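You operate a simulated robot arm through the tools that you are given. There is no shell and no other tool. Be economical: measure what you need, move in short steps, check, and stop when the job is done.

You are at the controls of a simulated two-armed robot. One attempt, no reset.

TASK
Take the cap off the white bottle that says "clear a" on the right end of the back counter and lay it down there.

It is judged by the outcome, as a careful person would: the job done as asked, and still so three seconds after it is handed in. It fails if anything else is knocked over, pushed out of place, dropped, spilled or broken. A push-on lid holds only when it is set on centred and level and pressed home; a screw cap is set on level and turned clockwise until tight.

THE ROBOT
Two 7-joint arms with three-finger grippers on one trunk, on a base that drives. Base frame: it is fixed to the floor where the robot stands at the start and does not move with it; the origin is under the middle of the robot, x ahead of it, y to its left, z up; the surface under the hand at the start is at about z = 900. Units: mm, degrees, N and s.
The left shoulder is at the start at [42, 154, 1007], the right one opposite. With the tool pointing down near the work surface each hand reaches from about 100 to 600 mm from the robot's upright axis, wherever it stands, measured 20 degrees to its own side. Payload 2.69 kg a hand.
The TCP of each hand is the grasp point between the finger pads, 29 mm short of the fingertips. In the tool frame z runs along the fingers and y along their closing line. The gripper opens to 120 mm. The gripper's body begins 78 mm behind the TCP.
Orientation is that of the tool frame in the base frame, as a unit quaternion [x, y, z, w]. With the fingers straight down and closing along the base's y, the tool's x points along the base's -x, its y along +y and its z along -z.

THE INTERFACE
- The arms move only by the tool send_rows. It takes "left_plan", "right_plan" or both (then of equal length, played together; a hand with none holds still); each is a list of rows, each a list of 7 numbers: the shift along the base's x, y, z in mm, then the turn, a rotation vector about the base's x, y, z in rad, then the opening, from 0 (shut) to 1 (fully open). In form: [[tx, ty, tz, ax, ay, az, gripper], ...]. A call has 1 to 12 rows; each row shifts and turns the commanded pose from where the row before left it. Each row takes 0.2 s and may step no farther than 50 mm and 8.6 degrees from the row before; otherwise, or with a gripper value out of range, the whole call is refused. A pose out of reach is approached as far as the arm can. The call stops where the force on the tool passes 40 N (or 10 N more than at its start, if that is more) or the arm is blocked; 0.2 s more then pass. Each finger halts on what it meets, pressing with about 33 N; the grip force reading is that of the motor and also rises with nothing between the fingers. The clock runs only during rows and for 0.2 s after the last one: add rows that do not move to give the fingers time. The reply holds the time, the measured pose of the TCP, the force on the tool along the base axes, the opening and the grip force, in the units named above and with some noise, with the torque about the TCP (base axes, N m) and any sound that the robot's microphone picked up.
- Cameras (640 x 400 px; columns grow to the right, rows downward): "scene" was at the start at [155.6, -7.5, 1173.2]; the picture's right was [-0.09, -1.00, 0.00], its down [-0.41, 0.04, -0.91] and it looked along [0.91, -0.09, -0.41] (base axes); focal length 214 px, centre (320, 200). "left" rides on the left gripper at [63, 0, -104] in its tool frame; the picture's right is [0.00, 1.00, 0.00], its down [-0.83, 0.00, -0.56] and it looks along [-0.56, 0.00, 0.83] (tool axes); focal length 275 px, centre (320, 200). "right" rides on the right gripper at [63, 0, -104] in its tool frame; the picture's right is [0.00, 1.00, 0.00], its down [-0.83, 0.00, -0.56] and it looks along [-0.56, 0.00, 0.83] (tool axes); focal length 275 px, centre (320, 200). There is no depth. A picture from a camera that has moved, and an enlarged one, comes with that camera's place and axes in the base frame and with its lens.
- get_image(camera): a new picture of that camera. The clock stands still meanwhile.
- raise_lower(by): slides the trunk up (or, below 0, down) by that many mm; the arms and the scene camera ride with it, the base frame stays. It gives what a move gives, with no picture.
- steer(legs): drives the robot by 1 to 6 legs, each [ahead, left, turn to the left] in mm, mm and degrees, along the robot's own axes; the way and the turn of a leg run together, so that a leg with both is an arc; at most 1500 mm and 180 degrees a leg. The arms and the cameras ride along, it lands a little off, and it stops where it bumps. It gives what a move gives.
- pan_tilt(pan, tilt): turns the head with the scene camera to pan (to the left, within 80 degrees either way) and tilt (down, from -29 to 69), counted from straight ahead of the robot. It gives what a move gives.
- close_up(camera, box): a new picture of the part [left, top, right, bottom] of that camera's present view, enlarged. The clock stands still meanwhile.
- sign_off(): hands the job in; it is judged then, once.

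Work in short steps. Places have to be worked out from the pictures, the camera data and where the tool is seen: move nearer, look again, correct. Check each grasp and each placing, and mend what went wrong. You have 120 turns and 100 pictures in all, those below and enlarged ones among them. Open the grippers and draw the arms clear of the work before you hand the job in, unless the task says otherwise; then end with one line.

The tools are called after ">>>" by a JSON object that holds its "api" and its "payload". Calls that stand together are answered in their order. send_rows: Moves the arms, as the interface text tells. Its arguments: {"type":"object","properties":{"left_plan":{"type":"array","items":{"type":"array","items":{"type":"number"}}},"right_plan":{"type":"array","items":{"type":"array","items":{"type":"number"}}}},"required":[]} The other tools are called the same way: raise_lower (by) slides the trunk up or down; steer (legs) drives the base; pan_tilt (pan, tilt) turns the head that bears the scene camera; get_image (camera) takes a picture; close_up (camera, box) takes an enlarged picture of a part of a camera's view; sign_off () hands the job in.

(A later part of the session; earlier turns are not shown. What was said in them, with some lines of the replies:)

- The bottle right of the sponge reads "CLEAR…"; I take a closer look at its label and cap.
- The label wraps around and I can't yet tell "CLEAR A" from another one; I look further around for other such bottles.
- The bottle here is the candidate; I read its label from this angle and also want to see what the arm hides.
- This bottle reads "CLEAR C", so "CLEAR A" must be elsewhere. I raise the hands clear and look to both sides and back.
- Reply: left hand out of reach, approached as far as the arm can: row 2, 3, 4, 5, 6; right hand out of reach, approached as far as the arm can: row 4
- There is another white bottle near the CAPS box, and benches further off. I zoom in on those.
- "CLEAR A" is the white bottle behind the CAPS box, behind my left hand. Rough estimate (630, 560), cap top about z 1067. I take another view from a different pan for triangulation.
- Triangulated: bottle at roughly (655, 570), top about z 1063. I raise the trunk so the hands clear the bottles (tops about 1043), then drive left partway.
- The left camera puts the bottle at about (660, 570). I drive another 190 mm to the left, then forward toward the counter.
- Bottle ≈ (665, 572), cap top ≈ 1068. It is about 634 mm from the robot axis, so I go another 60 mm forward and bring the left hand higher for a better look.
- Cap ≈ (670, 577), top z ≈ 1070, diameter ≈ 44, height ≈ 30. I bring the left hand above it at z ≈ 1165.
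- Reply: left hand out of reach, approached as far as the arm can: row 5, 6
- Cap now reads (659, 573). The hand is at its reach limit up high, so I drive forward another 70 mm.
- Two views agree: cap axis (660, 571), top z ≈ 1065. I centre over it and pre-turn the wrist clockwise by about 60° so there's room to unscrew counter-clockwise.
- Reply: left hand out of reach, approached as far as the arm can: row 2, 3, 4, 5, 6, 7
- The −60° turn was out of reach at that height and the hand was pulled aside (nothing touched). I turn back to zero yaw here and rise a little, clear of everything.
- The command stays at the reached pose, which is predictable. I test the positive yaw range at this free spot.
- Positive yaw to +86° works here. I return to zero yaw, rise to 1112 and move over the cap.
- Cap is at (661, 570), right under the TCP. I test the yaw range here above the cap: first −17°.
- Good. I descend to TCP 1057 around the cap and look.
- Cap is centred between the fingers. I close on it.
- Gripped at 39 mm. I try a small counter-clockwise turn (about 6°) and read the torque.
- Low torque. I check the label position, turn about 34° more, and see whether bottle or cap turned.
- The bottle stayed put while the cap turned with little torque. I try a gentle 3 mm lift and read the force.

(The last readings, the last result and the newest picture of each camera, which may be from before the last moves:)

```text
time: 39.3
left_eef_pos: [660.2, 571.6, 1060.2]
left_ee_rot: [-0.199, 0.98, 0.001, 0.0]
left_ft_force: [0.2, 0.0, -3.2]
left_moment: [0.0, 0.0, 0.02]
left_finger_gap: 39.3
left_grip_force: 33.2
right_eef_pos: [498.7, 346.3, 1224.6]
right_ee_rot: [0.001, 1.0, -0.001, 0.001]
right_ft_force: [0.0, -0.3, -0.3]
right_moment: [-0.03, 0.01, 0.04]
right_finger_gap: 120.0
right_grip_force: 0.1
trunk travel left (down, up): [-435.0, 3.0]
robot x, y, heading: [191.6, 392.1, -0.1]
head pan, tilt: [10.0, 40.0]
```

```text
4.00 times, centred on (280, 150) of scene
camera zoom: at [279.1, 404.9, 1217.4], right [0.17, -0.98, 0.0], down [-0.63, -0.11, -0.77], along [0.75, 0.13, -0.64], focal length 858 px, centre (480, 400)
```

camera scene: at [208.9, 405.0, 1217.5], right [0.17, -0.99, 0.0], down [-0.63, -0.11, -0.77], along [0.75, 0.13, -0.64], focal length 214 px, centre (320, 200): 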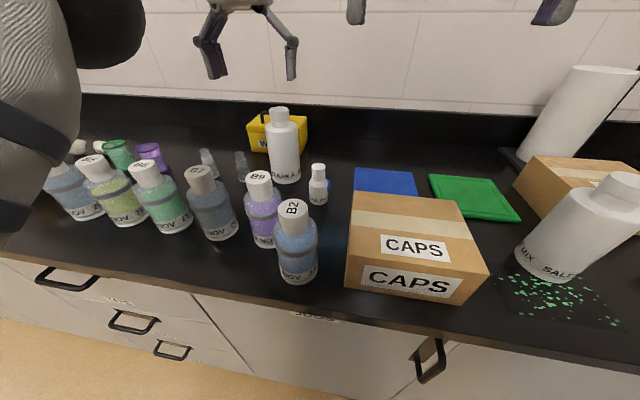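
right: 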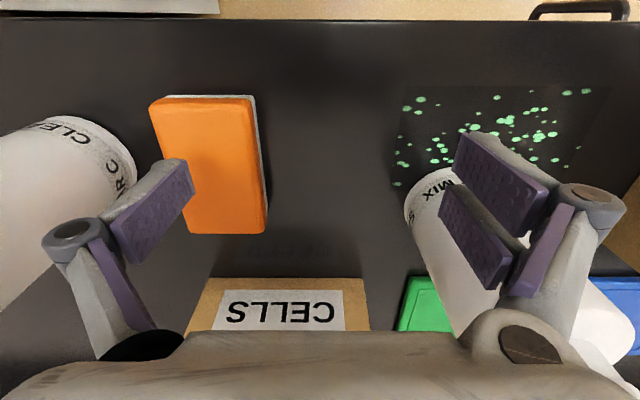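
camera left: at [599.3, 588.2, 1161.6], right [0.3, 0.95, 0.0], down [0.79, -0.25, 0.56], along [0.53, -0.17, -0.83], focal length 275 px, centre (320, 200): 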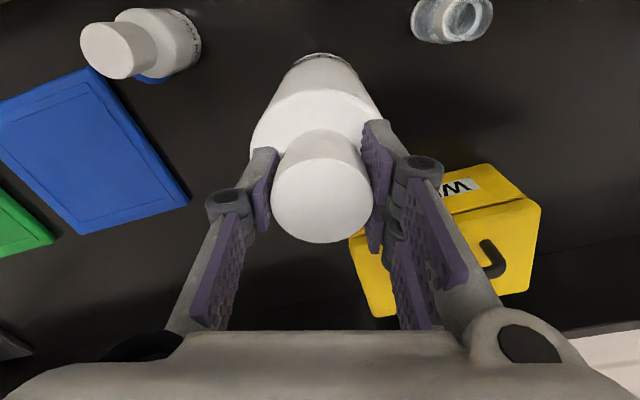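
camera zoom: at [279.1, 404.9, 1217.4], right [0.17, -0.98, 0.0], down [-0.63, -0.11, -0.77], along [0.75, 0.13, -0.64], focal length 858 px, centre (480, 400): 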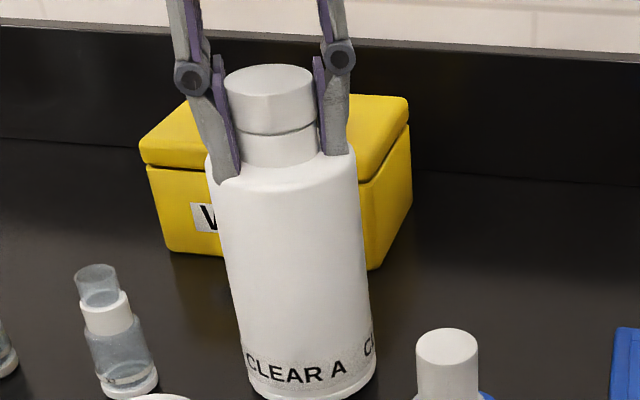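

Force −3 N: the cap still seems held. I lower back 2 mm and keep turning counter-clockwise to about +90°.

>>> {"api": "send_rows", "payload": {"left_plan": [[0, 0, -2, 0, 0, 0.1, 0.2], [0, 0, 0, 0, 0, 0.13, 0.2], [0, 0, 0, 0, 0, 0.13, 0.2], [0, 0, 0, 0, 0, 0.13, 0.2], [0, 0, 0, 0, 0, 0.13, 0.2], [0, 0, 0, 0, 0, 0.13, 0.2], [0, 0, 0, 0, 0, 0.13, 0.2], [0, 0, 0, 0, 0, 0.13, 0.2], [0, 0, 0, 0, 0, 0.13, 0.2]]}}

>>> {"api": "send_rows", "payload": {"left_plan": [[0, 0, 1.5, 0, 0, 0, 0.2], [0, 0, 1.5, 0, 0, 0, 0.2]]}}

>>> {"api": "close_up", "payload": {"camera": "scene", "box": [230, 100, 330, 200]}}

```text
time: 41.3
left_eef_pos: [659.4, 571.6, 1059.1]
left_ee_rot: [-0.696, 0.718, 0.001, 0.001]
left_ft_force: [0.5, -0.6, -0.6]
left_moment: [-0.03, -0.04, -0.03]
left_finger_gap: 38.8
left_grip_force: 33.4
right_eef_pos: [497.6, 346.0, 1224.2]
right_ee_rot: [0.001, 1.0, -0.001, 0.0]
right_ft_force: [0.5, -0.5, -0.9]
right_moment: [0.01, -0.02, -0.01]
right_finger_gap: 120.1
right_grip_force: 0.0
trunk travel left (down, up): [-435.0, 3.0]
robot x, y, heading: [189.0, 389.1, -0.0]
head pan, tilt: [10.0, 40.0]
```

```text
time: 41.9
left_eef_pos: [659.7, 570.5, 1060.9]
left_ee_rot: [-0.696, 0.718, 0.001, 0.0]
left_ft_force: [0.2, -0.5, -3.6]
left_moment: [0.01, 0.0, 0.02]
left_finger_gap: 39.2
left_grip_force: 33.6
right_eef_pos: [497.5, 347.5, 1223.2]
right_ee_rot: [0.001, 1.0, 0.0, 0.0]
right_ft_force: [0.3, 0.3, -0.4]
right_moment: [0.0, 0.0, -0.01]
right_finger_gap: 119.9
right_grip_force: 0.0
trunk travel left (down, up): [-435.0, 3.0]
robot x, y, heading: [188.9, 389.8, -0.1]
head pan, tilt: [10.0, 40.0]
```

```text
4.00 times, centred on (280, 150) of scene
camera zoom: at [279.0, 404.9, 1217.5], right [0.17, -0.98, 0.0], down [-0.63, -0.11, -0.77], along [0.75, 0.13, -0.64], focal length 858 px, centre (480, 400)
```

zoom: 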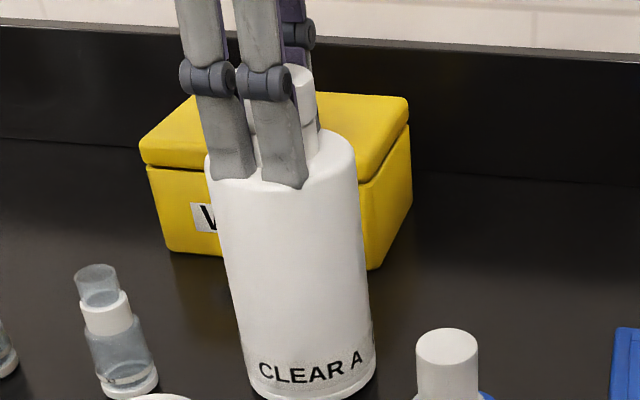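

The bottle rotated a little (about 15°) this time, likely as it was unweighted; the cap still holds. I lower it fully, release, turn the wrist back, and regrip with the bottle resting on the counter.

>>> {"api": "send_rows", "payload": {"left_plan": [[0, 0, -1.5, 0, 0, 0, 0.2], [0, 0, -2, 0, 0, 0, 0.2], [0, 0, 0, 0, 0, 0, 0.2]]}}

>>> {"api": "send_rows", "payload": {"left_plan": [[0, 0, 0, 0, 0, 0, 0.5], [0, 0, 0, 0, 0, 0, 0.5], [0, 0, 0, 0, 0, -0.14, 0.5], [0, 0, 0, 0, 0, -0.14, 0.5], [0, 0, 0, 0, 0, -0.14, 0.5], [0, 0, 0, 0, 0, -0.14, 0.5], [0, 0, 0, 0, 0, -0.14, 0.5], [0, 0, 0, 0, 0, -0.14, 0.5], [0, 0, 0, 0, 0, -0.14, 0.5], [0, 0, 0, 0, 0, -0.14, 0.5], [0, 0, 0, 0, 0, -0.14, 0.5], [0, 0, 0, 0, 0, -0.14, 0.5]]}}

>>> {"api": "get_image", "payload": {"camera": "left"}}

>>> {"api": "close_up", "payload": {"camera": "scene", "box": [230, 100, 330, 200]}}

```text
time: 42.7
left_eef_pos: [660.5, 571.5, 1058.8]
left_ee_rot: [-0.696, 0.718, 0.0, 0.001]
left_ft_force: [-1.2, 0.0, -0.4]
left_moment: [0.01, -0.02, 0.01]
left_finger_gap: 39.2
left_grip_force: 32.9
right_eef_pos: [497.1, 347.7, 1224.2]
right_ee_rot: [0.001, 1.0, 0.0, 0.001]
right_ft_force: [0.2, 0.4, 0.4]
right_moment: [0.01, 0.01, -0.02]
right_finger_gap: 120.1
right_grip_force: 0.0
trunk travel left (down, up): [-435.0, 3.0]
robot x, y, heading: [190.6, 389.2, -0.2]
head pan, tilt: [10.0, 40.0]
```

```text
time: 45.3
left_eef_pos: [660.5, 570.8, 1058.5]
left_ee_rot: [-0.068, 0.998, -0.001, 0.0]
left_ft_force: [0.1, -1.1, -0.5]
left_moment: [0.01, -0.02, -0.01]
left_finger_gap: 60.2
left_grip_force: 0.0
right_eef_pos: [497.6, 345.9, 1224.8]
right_ee_rot: [0.001, 1.0, 0.0, 0.001]
right_ft_force: [1.2, -0.4, -0.4]
right_moment: [0.0, -0.01, 0.0]
right_finger_gap: 119.9
right_grip_force: 0.1
trunk travel left (down, up): [-435.0, 3.0]
robot x, y, heading: [187.7, 387.8, -0.1]
head pan, tilt: [10.0, 40.0]
```

```text
65 pictures are left
camera left: at [596.8, 560.8, 1161.8], right [-0.13, 0.99, 0.0], down [0.82, 0.11, 0.56], along [0.55, 0.07, -0.83], focal length 275 px, centre (320, 200)
```

left: 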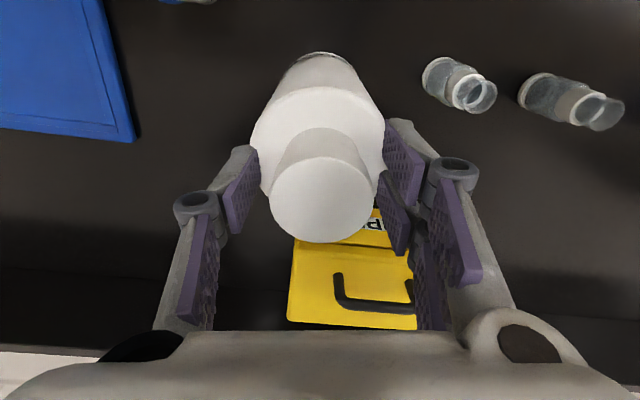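

```text
4.00 times, centred on (280, 150) of scene
camera zoom: at [278.8, 404.8, 1217.5], right [0.17, -0.98, 0.0], down [-0.63, -0.11, -0.77], along [0.75, 0.13, -0.64], focal length 858 px, centre (480, 400)
```

zoom: 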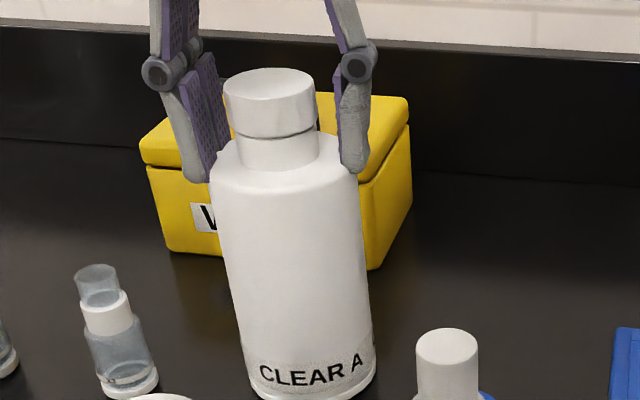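

Bottle is upright on the counter. I regrip at about −20° yaw and turn ~115° with a slight downward press so the bottle doesn't spin.

>>> {"api": "send_rows", "payload": {"left_plan": [[0, 0, 0, 0, 0, -0.14, 0.5], [0, 0, 0, 0, 0, -0.14, 0.5], [0, 0, 0, 0, 0, -0.14, 0.5], [0, 0, 0, 0, 0, 0, 0.2], [0, 0, 0, 0, 0, 0, 0.2], [0, 0, -1.5, 0, 0, 0, 0.2]]}}

>>> {"api": "send_rows", "payload": {"left_plan": [[0, 0, 0, 0, 0, 0.14, 0.2], [0, 0, 0, 0, 0, 0.14, 0.2], [0, 0, 0, 0, 0, 0.14, 0.2], [0, 0, 0, 0, 0, 0.14, 0.2]]}}

>>> {"api": "close_up", "payload": {"camera": "scene", "box": [230, 100, 330, 200]}}

```text
time: 46.7
left_eef_pos: [659.9, 570.0, 1057.7]
left_ee_rot: [0.14, 0.99, 0.0, 0.002]
left_ft_force: [1.9, 1.6, 8.4]
left_moment: [0.03, 0.02, -0.04]
left_finger_gap: 38.8
left_grip_force: 33.7
right_eef_pos: [497.5, 347.3, 1225.4]
right_ee_rot: [0.001, 1.0, 0.0, 0.002]
right_ft_force: [0.3, -0.1, 0.6]
right_moment: [0.0, 0.03, 0.0]
right_finger_gap: 120.0
right_grip_force: 0.0
trunk travel left (down, up): [-435.0, 3.0]
robot x, y, heading: [191.8, 391.8, -0.2]
head pan, tilt: [10.0, 40.0]
```

```text
time: 47.7
left_eef_pos: [659.4, 570.3, 1057.7]
left_ee_rot: [-0.141, 0.99, 0.0, 0.002]
left_ft_force: [3.4, 4.9, 18.3]
left_moment: [0.12, -0.01, -0.02]
left_finger_gap: 38.6
left_grip_force: 32.6
right_eef_pos: [496.8, 346.8, 1224.3]
right_ee_rot: [0.002, 1.0, -0.001, 0.001]
right_ft_force: [0.4, -0.2, 0.5]
right_moment: [0.01, 0.01, 0.02]
right_finger_gap: 120.0
right_grip_force: 0.0
trunk travel left (down, up): [-435.0, 3.0]
robot x, y, heading: [191.1, 390.5, -0.3]
head pan, tilt: [10.0, 40.0]
```

```text
4.00 times, centred on (280, 150) of scene
camera zoom: at [277.8, 405.0, 1217.7], right [0.17, -0.98, 0.0], down [-0.63, -0.11, -0.77], along [0.75, 0.13, -0.64], focal length 858 px, centre (480, 400)
```

zoom: 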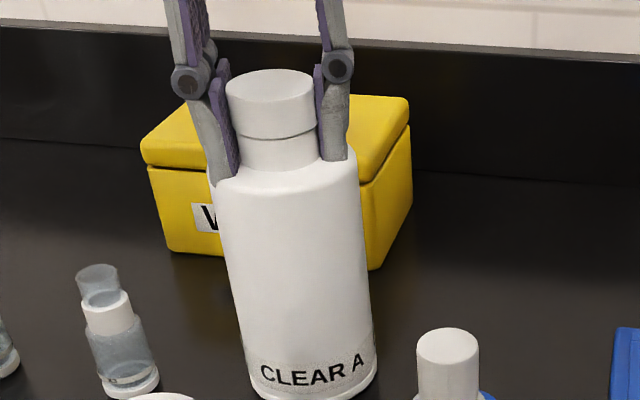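

The upward force grew as I turned: the cap is climbing its thread. I keep turning with a slight rise per row.

>>> {"api": "send_rows", "payload": {"left_plan": [[0, 0, 0.5, 0, 0, 0.14, 0.2], [0, 0, 0.1, 0, 0, 0.14, 0.2], [0, 0, 0.1, 0, 0, 0.14, 0.2], [0, 0, 0.1, 0, 0, 0.14, 0.2], [0, 0, 0.1, 0, 0, 0.14, 0.2], [0, 0, 0.1, 0, 0, 0.14, 0.2], [0, 0, 0.1, 0, 0, 0.14, 0.2], [0, 0, 0.1, 0, 0, 0.14, 0.2], [0, 0, 0.1, 0, 0, 0.14, 0.2]]}}

>>> {"api": "close_up", "payload": {"camera": "scene", "box": [230, 100, 330, 200]}}

```text
time: 49.7
left_eef_pos: [659.7, 570.9, 1058.0]
left_ee_rot: [-0.696, 0.718, 0.001, 0.0]
left_ft_force: [-0.9, 4.9, 16.1]
left_moment: [0.08, 0.08, -0.04]
left_finger_gap: 38.7
left_grip_force: 33.6
right_eef_pos: [496.4, 348.0, 1224.2]
right_ee_rot: [0.001, 1.0, 0.0, 0.001]
right_ft_force: [-0.2, 0.7, -0.4]
right_moment: [0.02, 0.02, -0.01]
right_finger_gap: 120.0
right_grip_force: 0.1
trunk travel left (down, up): [-435.0, 3.0]
robot x, y, heading: [188.8, 389.8, 0.0]
head pan, tilt: [10.0, 40.0]
```

```text
4.00 times, centred on (280, 150) of scene
camera zoom: at [277.6, 405.1, 1217.6], right [0.17, -0.98, 0.0], down [-0.63, -0.11, -0.77], along [0.76, 0.13, -0.64], focal length 858 px, centre (480, 400)
```

zoom: 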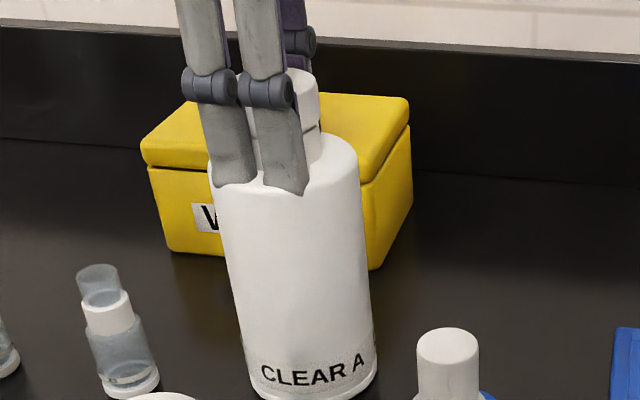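

The bottle no longer spins. I relieve the press, release, return the wrist, and do another stroke.

>>> {"api": "send_rows", "payload": {"left_plan": [[0, 0, 1, 0, 0, 0, 0.2], [0, 0, 0, 0, 0, 0, 0.5], [0, 0, 0, 0, 0, 0, 0.5], [0, 0, 0, 0, 0, -0.15, 0.5], [0, 0, 0, 0, 0, -0.15, 0.5], [0, 0, 0, 0, 0, -0.15, 0.5], [0, 0, 0, 0, 0, -0.15, 0.5], [0, 0, 0, 0, 0, -0.15, 0.5], [0, 0, 0, 0, 0, -0.15, 0.5], [0, 0, 0, 0, 0, -0.15, 0.5], [0, 0, 0, 0, 0, -0.15, 0.5], [0, 0, 0, 0, 0, -0.15, 0.5]]}}

>>> {"api": "send_rows", "payload": {"left_plan": [[0, 0, 0, 0, 0, -0.15, 0.5], [0, 0, 0, 0, 0, -0.15, 0.5], [0, 0, 0, 0, 0, -0.15, 0.5], [0, 0, 0, 0, 0, 0, 0.2], [0, 0, 0, 0, 0, 0, 0.2], [0, 0, -1, 0, 0, 0, 0.2]]}}

>>> {"api": "send_rows", "payload": {"left_plan": [[0, 0, 0.1, 0, 0, 0.14, 0.2], [0, 0, 0.1, 0, 0, 0.14, 0.2], [0, 0, 0.1, 0, 0, 0.14, 0.2], [0, 0, 0.1, 0, 0, 0.14, 0.2], [0, 0, 0.1, 0, 0, 0.14, 0.2], [0, 0, 0.1, 0, 0, 0.14, 0.2], [0, 0, 0.1, 0, 0, 0.14, 0.2], [0, 0, 0.1, 0, 0, 0.14, 0.2], [0, 0, 0.1, 0, 0, 0.14, 0.2], [0, 0, 0.1, 0, 0, 0.14, 0.2], [0, 0, 0.1, 0, 0, 0.14, 0.2], [0, 0, 0.1, 0, 0, 0.14, 0.2]]}}

>>> {"api": "close_up", "payload": {"camera": "scene", "box": [230, 100, 330, 200]}}

```text
time: 52.3
left_eef_pos: [660.9, 570.8, 1058.4]
left_ee_rot: [-0.093, 0.996, 0.0, 0.001]
left_ft_force: [0.1, -0.2, -0.1]
left_moment: [0.02, 0.02, -0.02]
left_finger_gap: 60.2
left_grip_force: 0.0
right_eef_pos: [497.6, 346.2, 1223.3]
right_ee_rot: [0.001, 1.0, 0.0, 0.0]
right_ft_force: [-0.1, -0.3, -0.7]
right_moment: [0.01, 0.01, 0.01]
right_finger_gap: 119.9
right_grip_force: 0.1
trunk travel left (down, up): [-435.0, 3.0]
robot x, y, heading: [186.8, 388.6, -0.2]
head pan, tilt: [10.0, 40.0]
```

```text
time: 53.7
left_eef_pos: [659.7, 570.7, 1058.5]
left_ee_rot: [0.13, 0.991, 0.0, 0.001]
left_ft_force: [-0.2, 0.6, 3.6]
left_moment: [-0.02, 0.07, 0.01]
left_finger_gap: 38.6
left_grip_force: 33.7
right_eef_pos: [497.5, 347.3, 1224.2]
right_ee_rot: [0.001, 1.0, 0.0, 0.001]
right_ft_force: [0.2, 0.0, 0.0]
right_moment: [0.04, -0.01, 0.01]
right_finger_gap: 120.1
right_grip_force: 0.0
trunk travel left (down, up): [-435.0, 3.0]
robot x, y, heading: [190.5, 390.4, 0.0]
head pan, tilt: [10.0, 40.0]
```

```text
time: 56.3
left_eef_pos: [660.8, 569.9, 1058.5]
left_ee_rot: [-0.652, 0.758, 0.001, 0.0]
left_ft_force: [0.2, 0.7, -0.5]
left_moment: [0.0, 0.03, 0.02]
left_finger_gap: 38.7
left_grip_force: 32.5
right_eef_pos: [496.8, 346.5, 1223.5]
right_ee_rot: [0.001, 1.0, 0.0, 0.0]
right_ft_force: [0.0, 0.5, 0.2]
right_moment: [0.02, 0.0, -0.01]
right_finger_gap: 120.1
right_grip_force: 0.1
trunk travel left (down, up): [-435.0, 3.0]
robot x, y, heading: [188.1, 389.1, -0.2]
head pan, tilt: [10.0, 40.0]
```

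```text
4.00 times, centred on (280, 150) of scene
camera zoom: at [278.6, 404.8, 1217.5], right [0.17, -0.98, 0.0], down [-0.63, -0.11, -0.77], along [0.75, 0.13, -0.64], focal length 858 px, centre (480, 400)
```

zoom: 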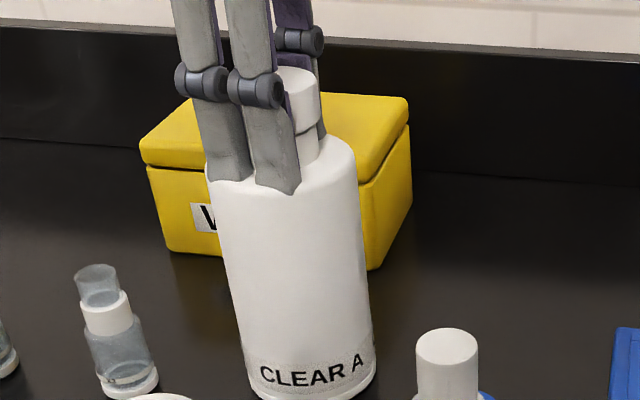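

Bottle stayed fixed and there's little reaction now. I try a gentle 4 mm lift.

>>> {"api": "send_rows", "payload": {"left_plan": [[0, 0, 2, 0, 0, 0, 0.2], [0, 0, 2, 0, 0, 0, 0.2]]}}

>>> {"api": "close_up", "payload": {"camera": "scene", "box": [230, 100, 330, 200]}}

```text
time: 56.9
left_eef_pos: [659.4, 569.5, 1063.1]
left_ee_rot: [-0.652, 0.758, 0.001, 0.001]
left_ft_force: [0.0, 0.6, -0.1]
left_moment: [-0.02, 0.02, -0.03]
left_finger_gap: 38.6
left_grip_force: 32.9
right_eef_pos: [498.8, 347.1, 1223.4]
right_ee_rot: [0.0, 1.0, 0.001, 0.0]
right_ft_force: [0.4, -0.8, -0.5]
right_moment: [-0.04, 0.01, -0.01]
right_finger_gap: 120.1
right_grip_force: 0.0
trunk travel left (down, up): [-435.0, 3.0]
robot x, y, heading: [189.9, 388.0, 0.0]
head pan, tilt: [10.0, 40.0]
```

```text
4.00 times, centred on (280, 150) of scene
camera zoom: at [278.8, 404.8, 1217.5], right [0.17, -0.98, 0.0], down [-0.63, -0.11, -0.77], along [0.75, 0.13, -0.64], focal length 858 px, centre (480, 400)
```

zoom: 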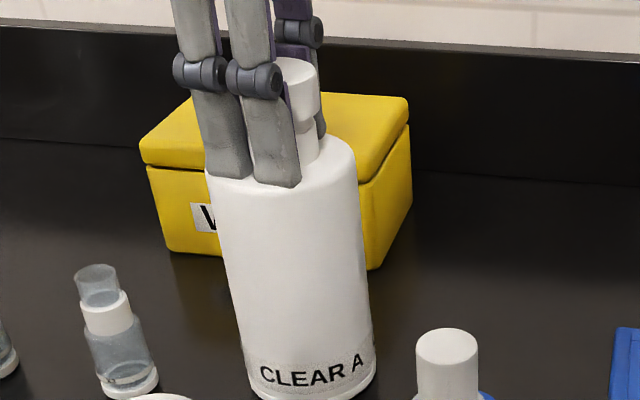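

Zero pull force and the cap rose without the bottle: it is free. I lift it straight up 40 mm.

>>> {"api": "send_rows", "payload": {"left_plan": [[0, 0, 5, 0, 0, 0, 0.2], [0, 0, 10, 0, 0, 0, 0.2], [0, 0, 12, 0, 0, 0, 0.2], [0, 0, 13, 0, 0, 0, 0.2], [0, 0, 0, 0, 0, 0, 0.2]]}}

>>> {"api": "get_image", "payload": {"camera": "scene"}}

>>> {"api": "get_image", "payload": {"camera": "left"}}

```text
time: 58.1
left_eef_pos: [661.2, 569.8, 1103.1]
left_ee_rot: [-0.651, 0.759, 0.001, 0.0]
left_ft_force: [0.1, -0.1, -0.5]
left_moment: [-0.02, -0.03, 0.0]
left_finger_gap: 38.6
left_grip_force: 32.9
right_eef_pos: [498.2, 346.3, 1224.2]
right_ee_rot: [0.001, 1.0, 0.0, 0.0]
right_ft_force: [-0.6, 0.4, 0.2]
right_moment: [0.03, 0.0, -0.01]
right_finger_gap: 120.2
right_grip_force: 0.0
trunk travel left (down, up): [-435.0, 3.0]
robot x, y, heading: [188.1, 389.1, -0.0]
head pan, tilt: [10.0, 40.0]
```

```text
59 pictures are left
camera scene: at [278.8, 404.9, 1217.5], right [0.17, -0.98, 0.0], down [-0.63, -0.11, -0.77], along [0.75, 0.13, -0.64], focal length 214 px, centre (320, 200)
```

scene: 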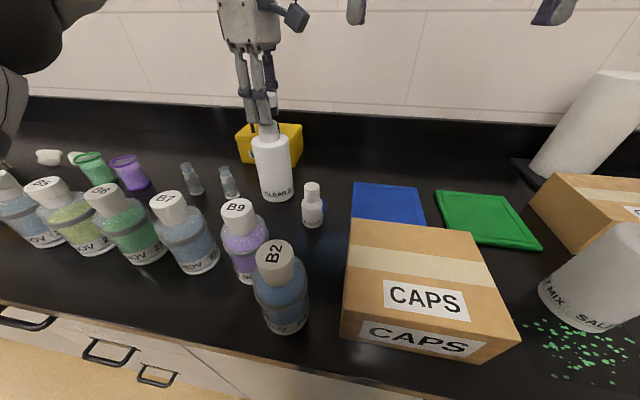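

```text
58 pictures are left
camera left: at [649.8, 506.3, 1207.3], right [-0.99, 0.16, 0.0], down [0.13, 0.82, 0.56], along [0.09, 0.55, -0.83], focal length 275 px, centre (320, 200)
```

left: 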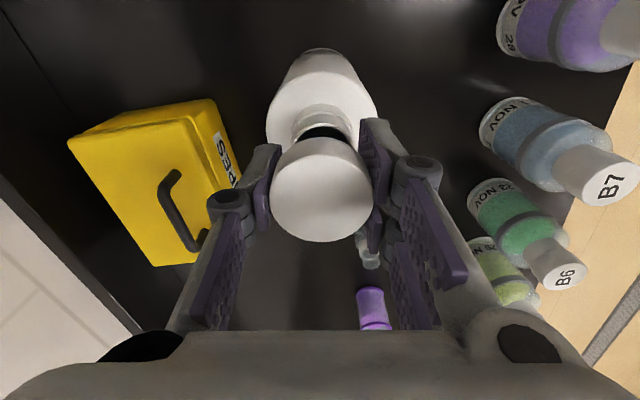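

The cap is off and held. Free space lies to the right of the bottle at about (690, 462), between it and the blue pad. I carry the cap over there at this height.

>>> {"api": "send_rows", "payload": {"left_plan": [[7, -27, 0, 0, 0, 0, 0.2], [7, -27, 0, 0, 0, 0, 0.2], [8, -27, 0, 0, 0, 0, 0.2], [8, -27, 0, 0, 0, 0, 0.2], [0, 0, -20, 0, 0, 0, 0.2], [0, 0, 0, 0, 0, 0, 0.2]]}}

>>> {"api": "get_image", "payload": {"camera": "left"}}

>>> {"api": "get_image", "payload": {"camera": "scene"}}

```text
time: 59.5
left_eef_pos: [674.1, 458.2, 1081.2]
left_ee_rot: [-0.651, 0.759, 0.001, 0.002]
left_ft_force: [-1.0, -0.1, 1.2]
left_moment: [0.0, 0.0, 0.02]
left_finger_gap: 38.5
left_grip_force: 32.7
left hand out of reach, approached as far as the arm can: row 4
right_eef_pos: [497.4, 346.7, 1225.9]
right_ee_rot: [0.002, 1.0, 0.0, 0.0]
right_ft_force: [0.3, 0.5, 0.2]
right_moment: [0.03, -0.03, 0.01]
right_finger_gap: 120.2
right_grip_force: 0.0
trunk travel left (down, up): [-435.0, 3.0]
robot x, y, heading: [191.3, 389.0, -0.2]
head pan, tilt: [10.0, 40.0]
```

```text
57 pictures are left
camera left: at [664.5, 394.6, 1185.3], right [-0.99, 0.15, 0.0], down [0.13, 0.82, 0.56], along [0.09, 0.55, -0.83], focal length 275 px, centre (320, 200)
```

left: 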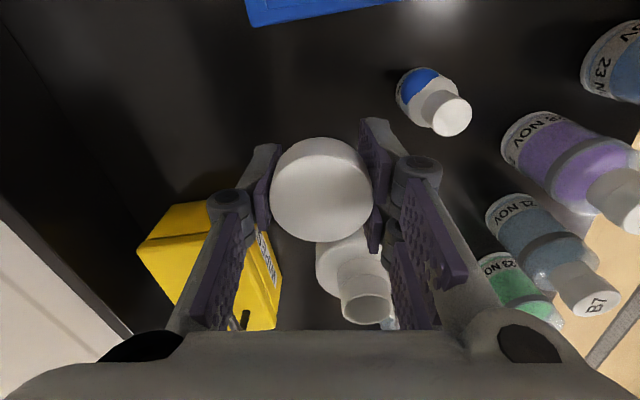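

```text
56 pictures are left
camera scene: at [278.4, 404.4, 1217.6], right [0.17, -0.98, 0.0], down [-0.63, -0.11, -0.77], along [0.75, 0.13, -0.64], focal length 214 px, centre (320, 200)
```

scene: 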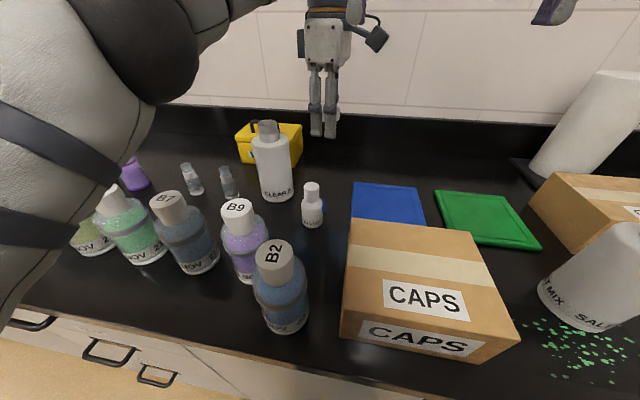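

Clear spot below at (674, 458). I descend in steps to TCP ≈ 950.

>>> {"api": "send_rows", "payload": {"left_plan": [[0, 0, -30, 0, 0, 0, 0.2], [0, 0, -30, 0, 0, 0, 0.2], [0, 0, -30, 0, 0, 0, 0.2], [0, 0, -25, 0, 0, 0, 0.2], [0, 0, -15, 0, 0, 0, 0.2], [0, 0, 0, 0, 0, 0, 0.2]]}}

>>> {"api": "get_image", "payload": {"camera": "scene"}}

>>> {"api": "get_image", "payload": {"camera": "left"}}

```text
time: 60.9
left_eef_pos: [676.4, 459.7, 951.5]
left_ee_rot: [-0.652, 0.758, 0.001, 0.001]
left_ft_force: [-0.6, -0.6, 0.4]
left_moment: [0.01, -0.05, 0.02]
left_finger_gap: 38.8
left_grip_force: 33.0
right_eef_pos: [497.5, 347.6, 1223.7]
right_ee_rot: [0.001, 1.0, 0.0, 0.001]
right_ft_force: [-0.3, 0.8, 0.3]
right_moment: [0.02, 0.0, 0.0]
right_finger_gap: 120.2
right_grip_force: 0.0
trunk travel left (down, up): [-435.0, 3.0]
robot x, y, heading: [191.4, 392.2, -0.3]
head pan, tilt: [10.0, 40.0]
```

```text
55 pictures are left
camera scene: at [278.6, 404.8, 1217.6], right [0.17, -0.98, 0.0], down [-0.63, -0.11, -0.77], along [0.75, 0.13, -0.64], focal length 214 px, centre (320, 200)
```

scene: 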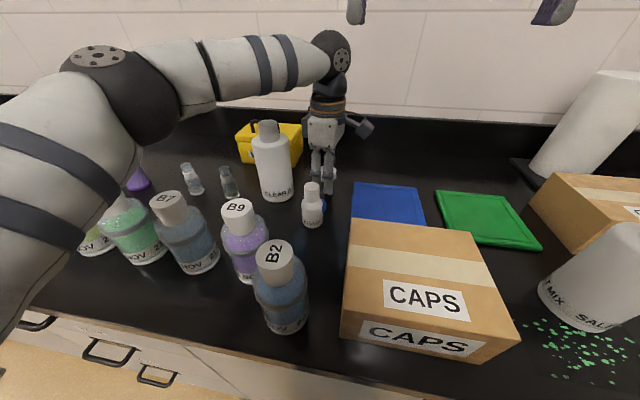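

```text
54 pictures are left
camera left: at [666.1, 395.5, 1055.1], right [-0.99, 0.15, 0.0], down [0.13, 0.82, 0.56], along [0.09, 0.55, -0.83], focal length 275 px, centre (320, 200)
```

left: 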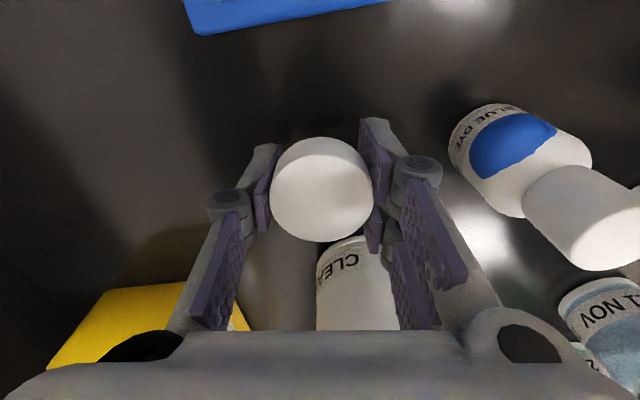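

The tips are about 22 mm above the counter. Before going lower I check the clearance between the elbow and the left-hand bottles.

>>> {"api": "pan_tilt", "payload": {"pan": 50, "tilt": 40}}

>>> {"api": "get_image", "payload": {"camera": "scene"}}

>>> {"api": "get_image", "payload": {"camera": "right"}}

```text
time: 61.9
left_eef_pos: [677.3, 459.1, 950.8]
left_ee_rot: [-0.652, 0.758, 0.0, 0.001]
left_ft_force: [-0.5, -0.1, 0.5]
left_moment: [-0.02, -0.01, -0.03]
left_finger_gap: 38.4
left_grip_force: 33.3
right_eef_pos: [497.3, 347.6, 1223.9]
right_ee_rot: [0.001, 1.0, 0.001, 0.0]
right_ft_force: [-0.4, 0.2, -0.1]
right_moment: [0.02, -0.01, 0.01]
right_finger_gap: 120.1
right_grip_force: 0.0
trunk travel left (down, up): [-435.0, 3.0]
robot x, y, heading: [186.0, 388.1, -0.3]
head pan, tilt: [50.0, 40.0]
```

```text
53 pictures are left
camera scene: at [249.8, 455.2, 1217.5], right [0.76, -0.64, 0.0], down [-0.41, -0.49, -0.77], along [0.49, 0.59, -0.64], focal length 214 px, centre (320, 200)
```

scene: 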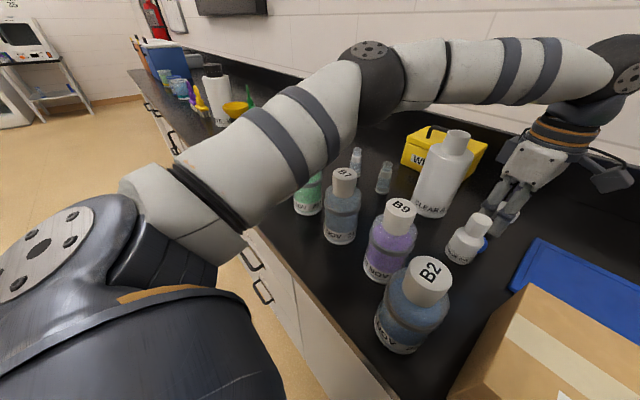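

```text
52 pictures are left
camera right: at [434.5, 345.6, 1328.4], right [0.0, 1.0, 0.0], down [0.83, 0.0, 0.56], along [0.56, 0.0, -0.83], focal length 275 px, centre (320, 200)
```

right: 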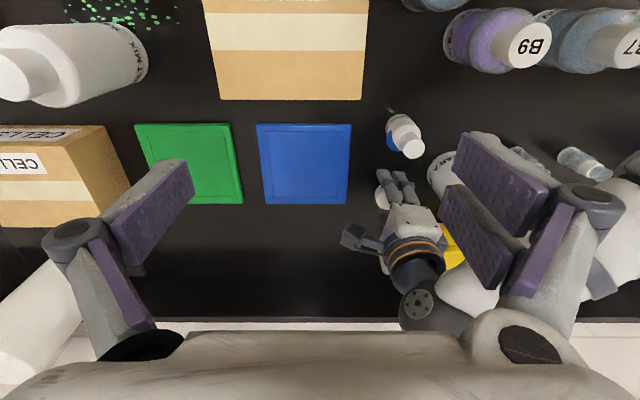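

The upper arm passes above the left bottles; I look from another angle to judge the gap.

>>> {"api": "pan_tilt", "payload": {"pan": 25, "tilt": 50}}

>>> {"api": "get_image", "payload": {"camera": "scene"}}

>>> {"api": "pan_tilt", "payload": {"pan": 75, "tilt": 35}}

>>> {"api": "get_image", "payload": {"camera": "scene"}}

```text
time: 62.8
left_eef_pos: [676.5, 459.0, 950.2]
left_ee_rot: [-0.652, 0.758, 0.001, 0.001]
left_ft_force: [-0.3, -1.2, 0.5]
left_moment: [0.01, 0.02, 0.02]
left_finger_gap: 38.4
left_grip_force: 32.6
right_eef_pos: [497.5, 348.3, 1224.2]
right_ee_rot: [0.001, 1.0, 0.0, 0.0]
right_ft_force: [0.2, -1.2, -0.1]
right_moment: [0.01, 0.02, -0.01]
right_finger_gap: 119.9
right_grip_force: 0.2
trunk travel left (down, up): [-435.0, 3.0]
robot x, y, heading: [188.8, 395.8, -0.1]
head pan, tilt: [25.0, 50.0]
```

```text
51 pictures are left
camera scene: at [264.8, 422.7, 1203.4], right [0.42, -0.91, 0.0], down [-0.69, -0.32, -0.64], along [0.58, 0.27, -0.77], focal length 214 px, centre (320, 200)
```

scene: 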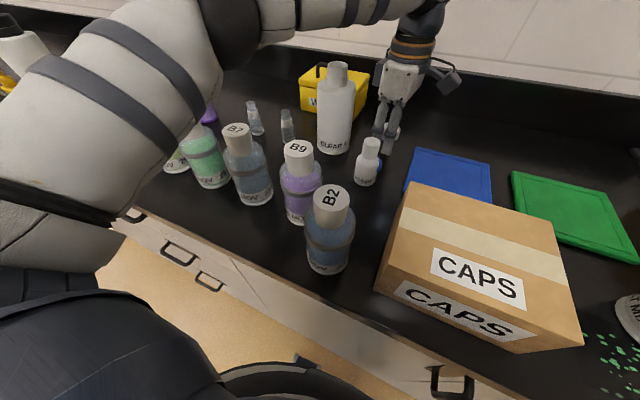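

```text
time: 64.0
left_eef_pos: [676.4, 459.2, 951.5]
left_ee_rot: [-0.652, 0.759, 0.0, 0.001]
left_ft_force: [0.6, 0.0, -0.9]
left_moment: [0.01, 0.01, 0.01]
left_finger_gap: 38.6
left_grip_force: 33.0
right_eef_pos: [498.1, 346.2, 1225.1]
right_ee_rot: [0.0, 1.0, 0.001, 0.0]
right_ft_force: [-0.5, -0.4, 0.2]
right_moment: [0.02, -0.03, 0.0]
right_finger_gap: 120.0
right_grip_force: 0.1
trunk travel left (down, up): [-435.0, 3.0]
robot x, y, heading: [186.0, 389.5, -0.0]
head pan, tilt: [75.0, 35.0]
```

```text
50 pictures are left
camera scene: at [218.0, 475.2, 1225.1], right [0.97, -0.26, 0.0], down [-0.15, -0.55, -0.82], along [0.21, 0.79, -0.57], focal length 214 px, centre (320, 200)
```

scene: 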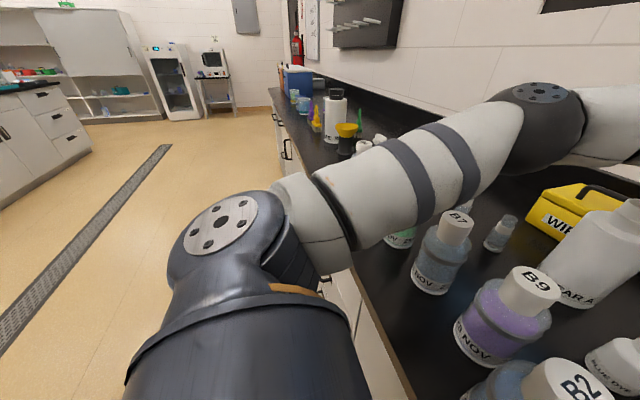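

Triangulating the elbow gives (432, 600, 1175), well above the bottles (1043). I lower gently until the fingertips reach the counter.

>>> {"api": "send_rows", "payload": {"left_plan": [[0, 0, -10, 0, 0, 0, 0.2], [0, 0, -6, 0, 0, 0, 0.2], [0, 0, -2, 0, 0, 0, 0.2], [0, 0, -2, 0, 0, 0, 0.2], [0, 0, 0, 0, 0, 0, 0.2]]}}

>>> {"api": "pan_tilt", "payload": {"pan": 10, "tilt": 40}}

>>> {"api": "close_up", "payload": {"camera": "scene", "box": [260, 110, 400, 220]}}

```text
time: 65.2
left_eef_pos: [676.0, 460.3, 930.7]
left_ee_rot: [-0.652, 0.758, 0.0, 0.001]
left_ft_force: [0.6, -0.1, -0.1]
left_moment: [-0.02, 0.0, 0.01]
left_finger_gap: 38.4
left_grip_force: 33.0
right_eef_pos: [496.9, 346.7, 1224.2]
right_ee_rot: [0.001, 1.0, -0.001, 0.001]
right_ft_force: [0.6, -0.1, -0.4]
right_moment: [-0.03, 0.03, 0.0]
right_finger_gap: 119.9
right_grip_force: 0.0
trunk travel left (down, up): [-435.0, 3.0]
robot x, y, heading: [191.7, 393.4, 0.1]
head pan, tilt: [75.0, 35.0]
```

```text
time: 66.6
left_eef_pos: [675.7, 459.6, 930.7]
left_ee_rot: [-0.652, 0.758, 0.001, 0.001]
left_ft_force: [-0.2, -0.2, 0.4]
left_moment: [-0.01, 0.01, 0.01]
left_finger_gap: 38.5
left_grip_force: 33.2
right_eef_pos: [497.8, 346.8, 1224.4]
right_ee_rot: [0.001, 1.0, 0.0, 0.0]
right_ft_force: [0.2, -0.1, 0.3]
right_moment: [-0.04, -0.02, 0.02]
right_finger_gap: 120.4
right_grip_force: 0.1
trunk travel left (down, up): [-435.0, 3.0]
robot x, y, heading: [186.6, 391.4, -0.1]
head pan, tilt: [10.0, 40.0]
```

```text
3.64 times, centred on (330, 165) of scene
camera zoom: at [278.7, 404.9, 1217.5], right [0.17, -0.98, 0.0], down [-0.63, -0.11, -0.77], along [0.75, 0.13, -0.64], focal length 780 px, centre (284, 327)
```

zoom: 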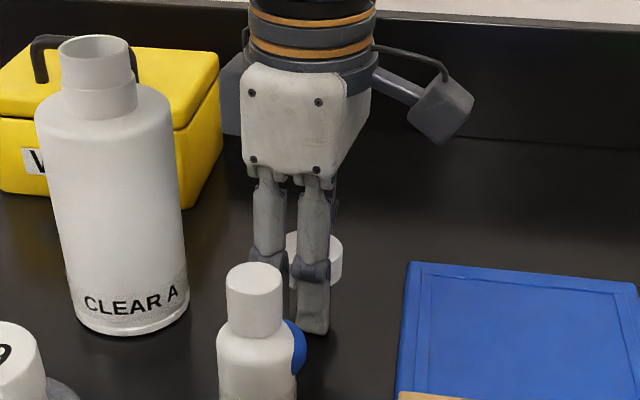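

Fingertips are just about at the counter. I lower in 1 mm steps for contact, then open slowly.

>>> {"api": "send_rows", "payload": {"left_plan": [[0, 0, -1, 0, 0, 0, 0.2], [0, 0, -1, 0, 0, 0, 0.2], [0, 0, 0, 0, 0, 0, 0.2]]}}

```text
time: 67.4
left_eef_pos: [676.1, 459.6, 928.2]
left_ee_rot: [-0.652, 0.758, 0.001, 0.002]
left_ft_force: [-0.3, -0.6, -0.5]
left_moment: [-0.01, 0.04, -0.04]
left_finger_gap: 38.2
left_grip_force: 33.5
right_eef_pos: [498.7, 346.0, 1224.4]
right_ee_rot: [0.001, 1.0, 0.0, -0.001]
right_ft_force: [0.3, -0.2, -0.3]
right_moment: [0.0, 0.01, -0.02]
right_finger_gap: 120.0
right_grip_force: 0.0
trunk travel left (down, up): [-435.0, 3.0]
robot x, y, heading: [191.0, 390.0, -0.1]
head pan, tilt: [10.0, 40.0]
```

No contact yet; I keep going down in 1 mm steps.

>>> {"api": "send_rows", "payload": {"left_plan": [[0, 0, -1, 0, 0, 0, 0.2], [0, 0, -1, 0, 0, 0, 0.2], [0, 0, -1, 0, 0, 0, 0.2]]}}

```text
time: 68.2
left_eef_pos: [675.3, 459.4, 928.3]
left_ee_rot: [-0.652, 0.758, -0.001, 0.002]
left_ft_force: [2.2, 1.9, 13.8]
left_moment: [0.01, 0.33, -0.03]
left_finger_gap: 38.5
left_grip_force: 33.4
right_eef_pos: [496.5, 346.8, 1224.5]
right_ee_rot: [0.001, 1.0, 0.0, 0.002]
right_ft_force: [-0.2, 0.8, -0.4]
right_moment: [-0.02, -0.02, 0.02]
right_finger_gap: 119.8
right_grip_force: 0.1
trunk travel left (down, up): [-435.0, 3.0]
robot x, y, heading: [187.1, 392.1, 0.0]
head pan, tilt: [10.0, 40.0]
```

Contact (14 N). I back up 2 mm to unload and open in small steps.

>>> {"api": "send_rows", "payload": {"left_plan": [[0, 0, 2, 0, 0, 0, 0.2], [0, 0, 0, 0, 0, 0, 0.33], [0, 0, 0, 0, 0, 0, 0.36], [0, 0, 0, 0, 0, 0, 0.42], [0, 0, 0, 0, 0, 0, 0.5], [0, 0, 0, 0, 0, 0, 0.5]]}}

>>> {"api": "get_image", "payload": {"camera": "left"}}

>>> {"api": "close_up", "payload": {"camera": "scene", "box": [260, 110, 400, 220]}}

```text
time: 69.6
left_eef_pos: [675.4, 459.8, 928.1]
left_ee_rot: [-0.651, 0.759, 0.001, 0.0]
left_ft_force: [0.8, 0.4, 0.1]
left_moment: [0.01, 0.02, 0.0]
left_finger_gap: 60.0
left_grip_force: 0.0
right_eef_pos: [497.7, 347.0, 1224.0]
right_ee_rot: [0.0, 1.0, 0.0, 0.001]
right_ft_force: [-0.2, 0.2, -0.3]
right_moment: [0.01, 0.0, -0.03]
right_finger_gap: 120.0
right_grip_force: 0.1
trunk travel left (down, up): [-435.0, 3.0]
robot x, y, heading: [188.3, 389.6, -0.0]
head pan, tilt: [10.0, 40.0]
```

```text
48 pictures are left
camera left: at [665.1, 395.4, 1031.3], right [-0.99, 0.16, 0.0], down [0.13, 0.82, 0.56], along [0.09, 0.55, -0.83], focal length 275 px, centre (320, 200)
```

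left: 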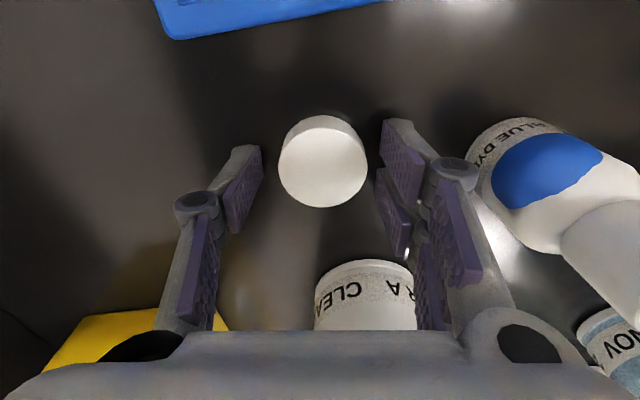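

```text
3.64 times, centred on (330, 165) of scene
camera zoom: at [279.0, 404.8, 1217.4], right [0.17, -0.98, 0.0], down [-0.63, -0.11, -0.77], along [0.75, 0.13, -0.64], focal length 780 px, centre (284, 327)
```

zoom: 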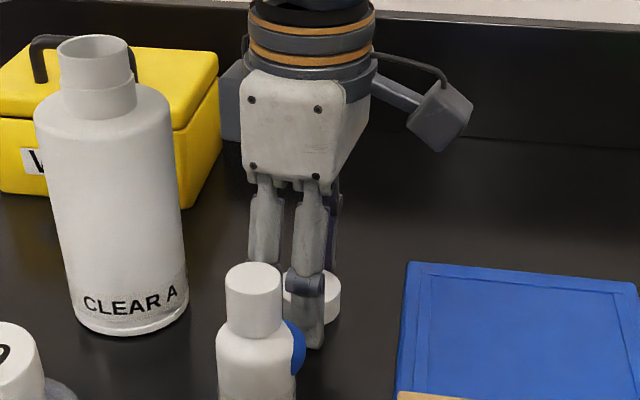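

The cap lies flat on the counter, free of the fingers. I raise the hand straight up.

>>> {"api": "send_rows", "payload": {"left_plan": [[0, 0, 10, 0, 0, 0, 0.5], [0, 0, 25, 0, 0, 0, 0.5], [0, 0, 30, 0, 0, 0, 0.5], [0, 0, 30, 0, 0, 0, 0.5], [0, 0, 30, 0, 0, 0, 0.5], [0, 0, 25, 0, 0, 0, 0.5], [-20, 0, 20, 0, 0, 0, 0.5], [-30, 0, 5, 0, 0, 0, 0.5], [-30, 0, 0, 0, 0, 0, 0.5], [0, 0, 0, 0, 0, 0, 0.5]]}}

>>> {"api": "get_image", "payload": {"camera": "scene"}}

>>> {"api": "get_image", "payload": {"camera": "left"}}

```text
time: 71.8
left_eef_pos: [595.4, 460.3, 1102.5]
left_ee_rot: [-0.652, 0.758, 0.001, 0.0]
left_ft_force: [-0.4, 0.0, 0.8]
left_moment: [-0.02, 0.03, -0.02]
left_finger_gap: 60.2
left_grip_force: 0.1
right_eef_pos: [497.5, 347.1, 1224.1]
right_ee_rot: [0.001, 1.0, 0.0, 0.0]
right_ft_force: [-0.3, 0.2, 0.1]
right_moment: [-0.05, 0.03, -0.03]
right_finger_gap: 119.8
right_grip_force: 0.1
trunk travel left (down, up): [-435.0, 3.0]
robot x, y, heading: [191.3, 389.4, -0.0]
head pan, tilt: [10.0, 40.0]
```

```text
46 pictures are left
camera scene: at [279.1, 404.7, 1217.4], right [0.17, -0.98, 0.0], down [-0.63, -0.11, -0.77], along [0.75, 0.13, -0.64], focal length 214 px, centre (320, 200)
```

scene: 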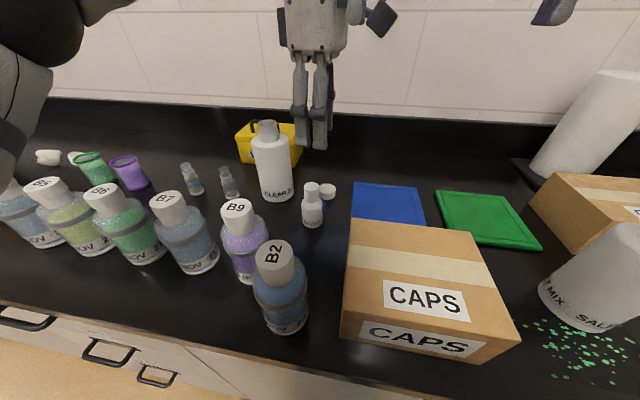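

```text
45 pictures are left
camera left: at [585.4, 395.7, 1206.1], right [-0.99, 0.15, 0.0], down [0.13, 0.82, 0.56], along [0.09, 0.55, -0.83], focal length 275 px, centre (320, 200)
```

left: 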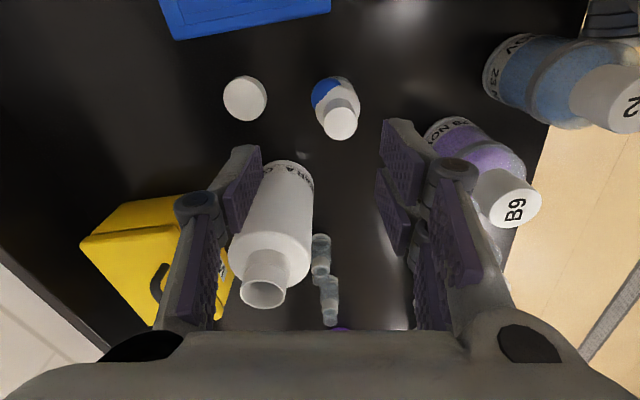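

Cap lies flat on the counter and the bottle stands open, all else undisturbed. I open the hand and back the robot away 200 mm at this clear height.

>>> {"api": "send_rows", "payload": {"left_plan": [[0, 0, 0, 0, 0, 0, 1], [0, 0, 0, 0, 0, 0, 1]]}}

>>> {"api": "steer", "payload": {"legs": [[-200, 0, 0]]}}

>>> {"api": "get_image", "payload": {"camera": "scene"}}

```text
time: 72.4
left_eef_pos: [595.3, 460.0, 1101.8]
left_ee_rot: [-0.652, 0.758, 0.001, 0.0]
left_ft_force: [0.5, -0.2, 0.0]
left_moment: [-0.01, -0.01, 0.01]
left_finger_gap: 119.9
left_grip_force: 0.0
right_eef_pos: [498.3, 347.0, 1223.9]
right_ee_rot: [0.002, 1.0, 0.0, 0.0]
right_ft_force: [-0.2, -0.1, 0.0]
right_moment: [0.01, -0.03, 0.0]
right_finger_gap: 120.0
right_grip_force: 0.1
trunk travel left (down, up): [-435.0, 3.0]
robot x, y, heading: [190.9, 387.3, -0.2]
head pan, tilt: [10.0, 40.0]
```

```text
time: 74.0
left_eef_pos: [398.4, 460.0, 1101.8]
left_ee_rot: [-0.653, 0.757, 0.001, 0.0]
left_ft_force: [0.0, -0.1, -0.1]
left_moment: [-0.03, -0.02, 0.02]
left_finger_gap: 120.0
left_grip_force: 0.1
right_eef_pos: [301.4, 347.4, 1222.8]
right_ee_rot: [0.001, 1.0, 0.0, 0.0]
right_ft_force: [0.6, 0.2, -0.7]
right_moment: [0.01, -0.02, -0.02]
right_finger_gap: 119.8
right_grip_force: 0.1
trunk travel left (down, up): [-435.0, 3.0]
robot x, y, heading: [-6.6, 389.9, -0.2]
head pan, tilt: [10.0, 40.0]
```

```text
44 pictures are left
camera scene: at [82.3, 405.0, 1217.5], right [0.17, -0.98, 0.0], down [-0.63, -0.11, -0.77], along [0.75, 0.13, -0.64], focal length 214 px, centre (320, 200)
```

scene: 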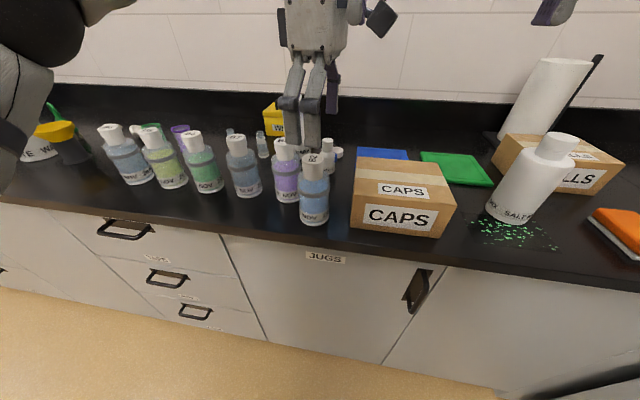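

Everything is standing as before and the arms are clear, so I hand the job in.

>>> {"api": "sign_off", "payload": {}}

```text
The job is handed in.
```

I unscrewed the cap from the "CLEAR A" bottle and laid it flat on the counter to the right of the bottle. The bottle turned slightly in place while I unscrewed it but is still standing, and nothing else was disturbed.
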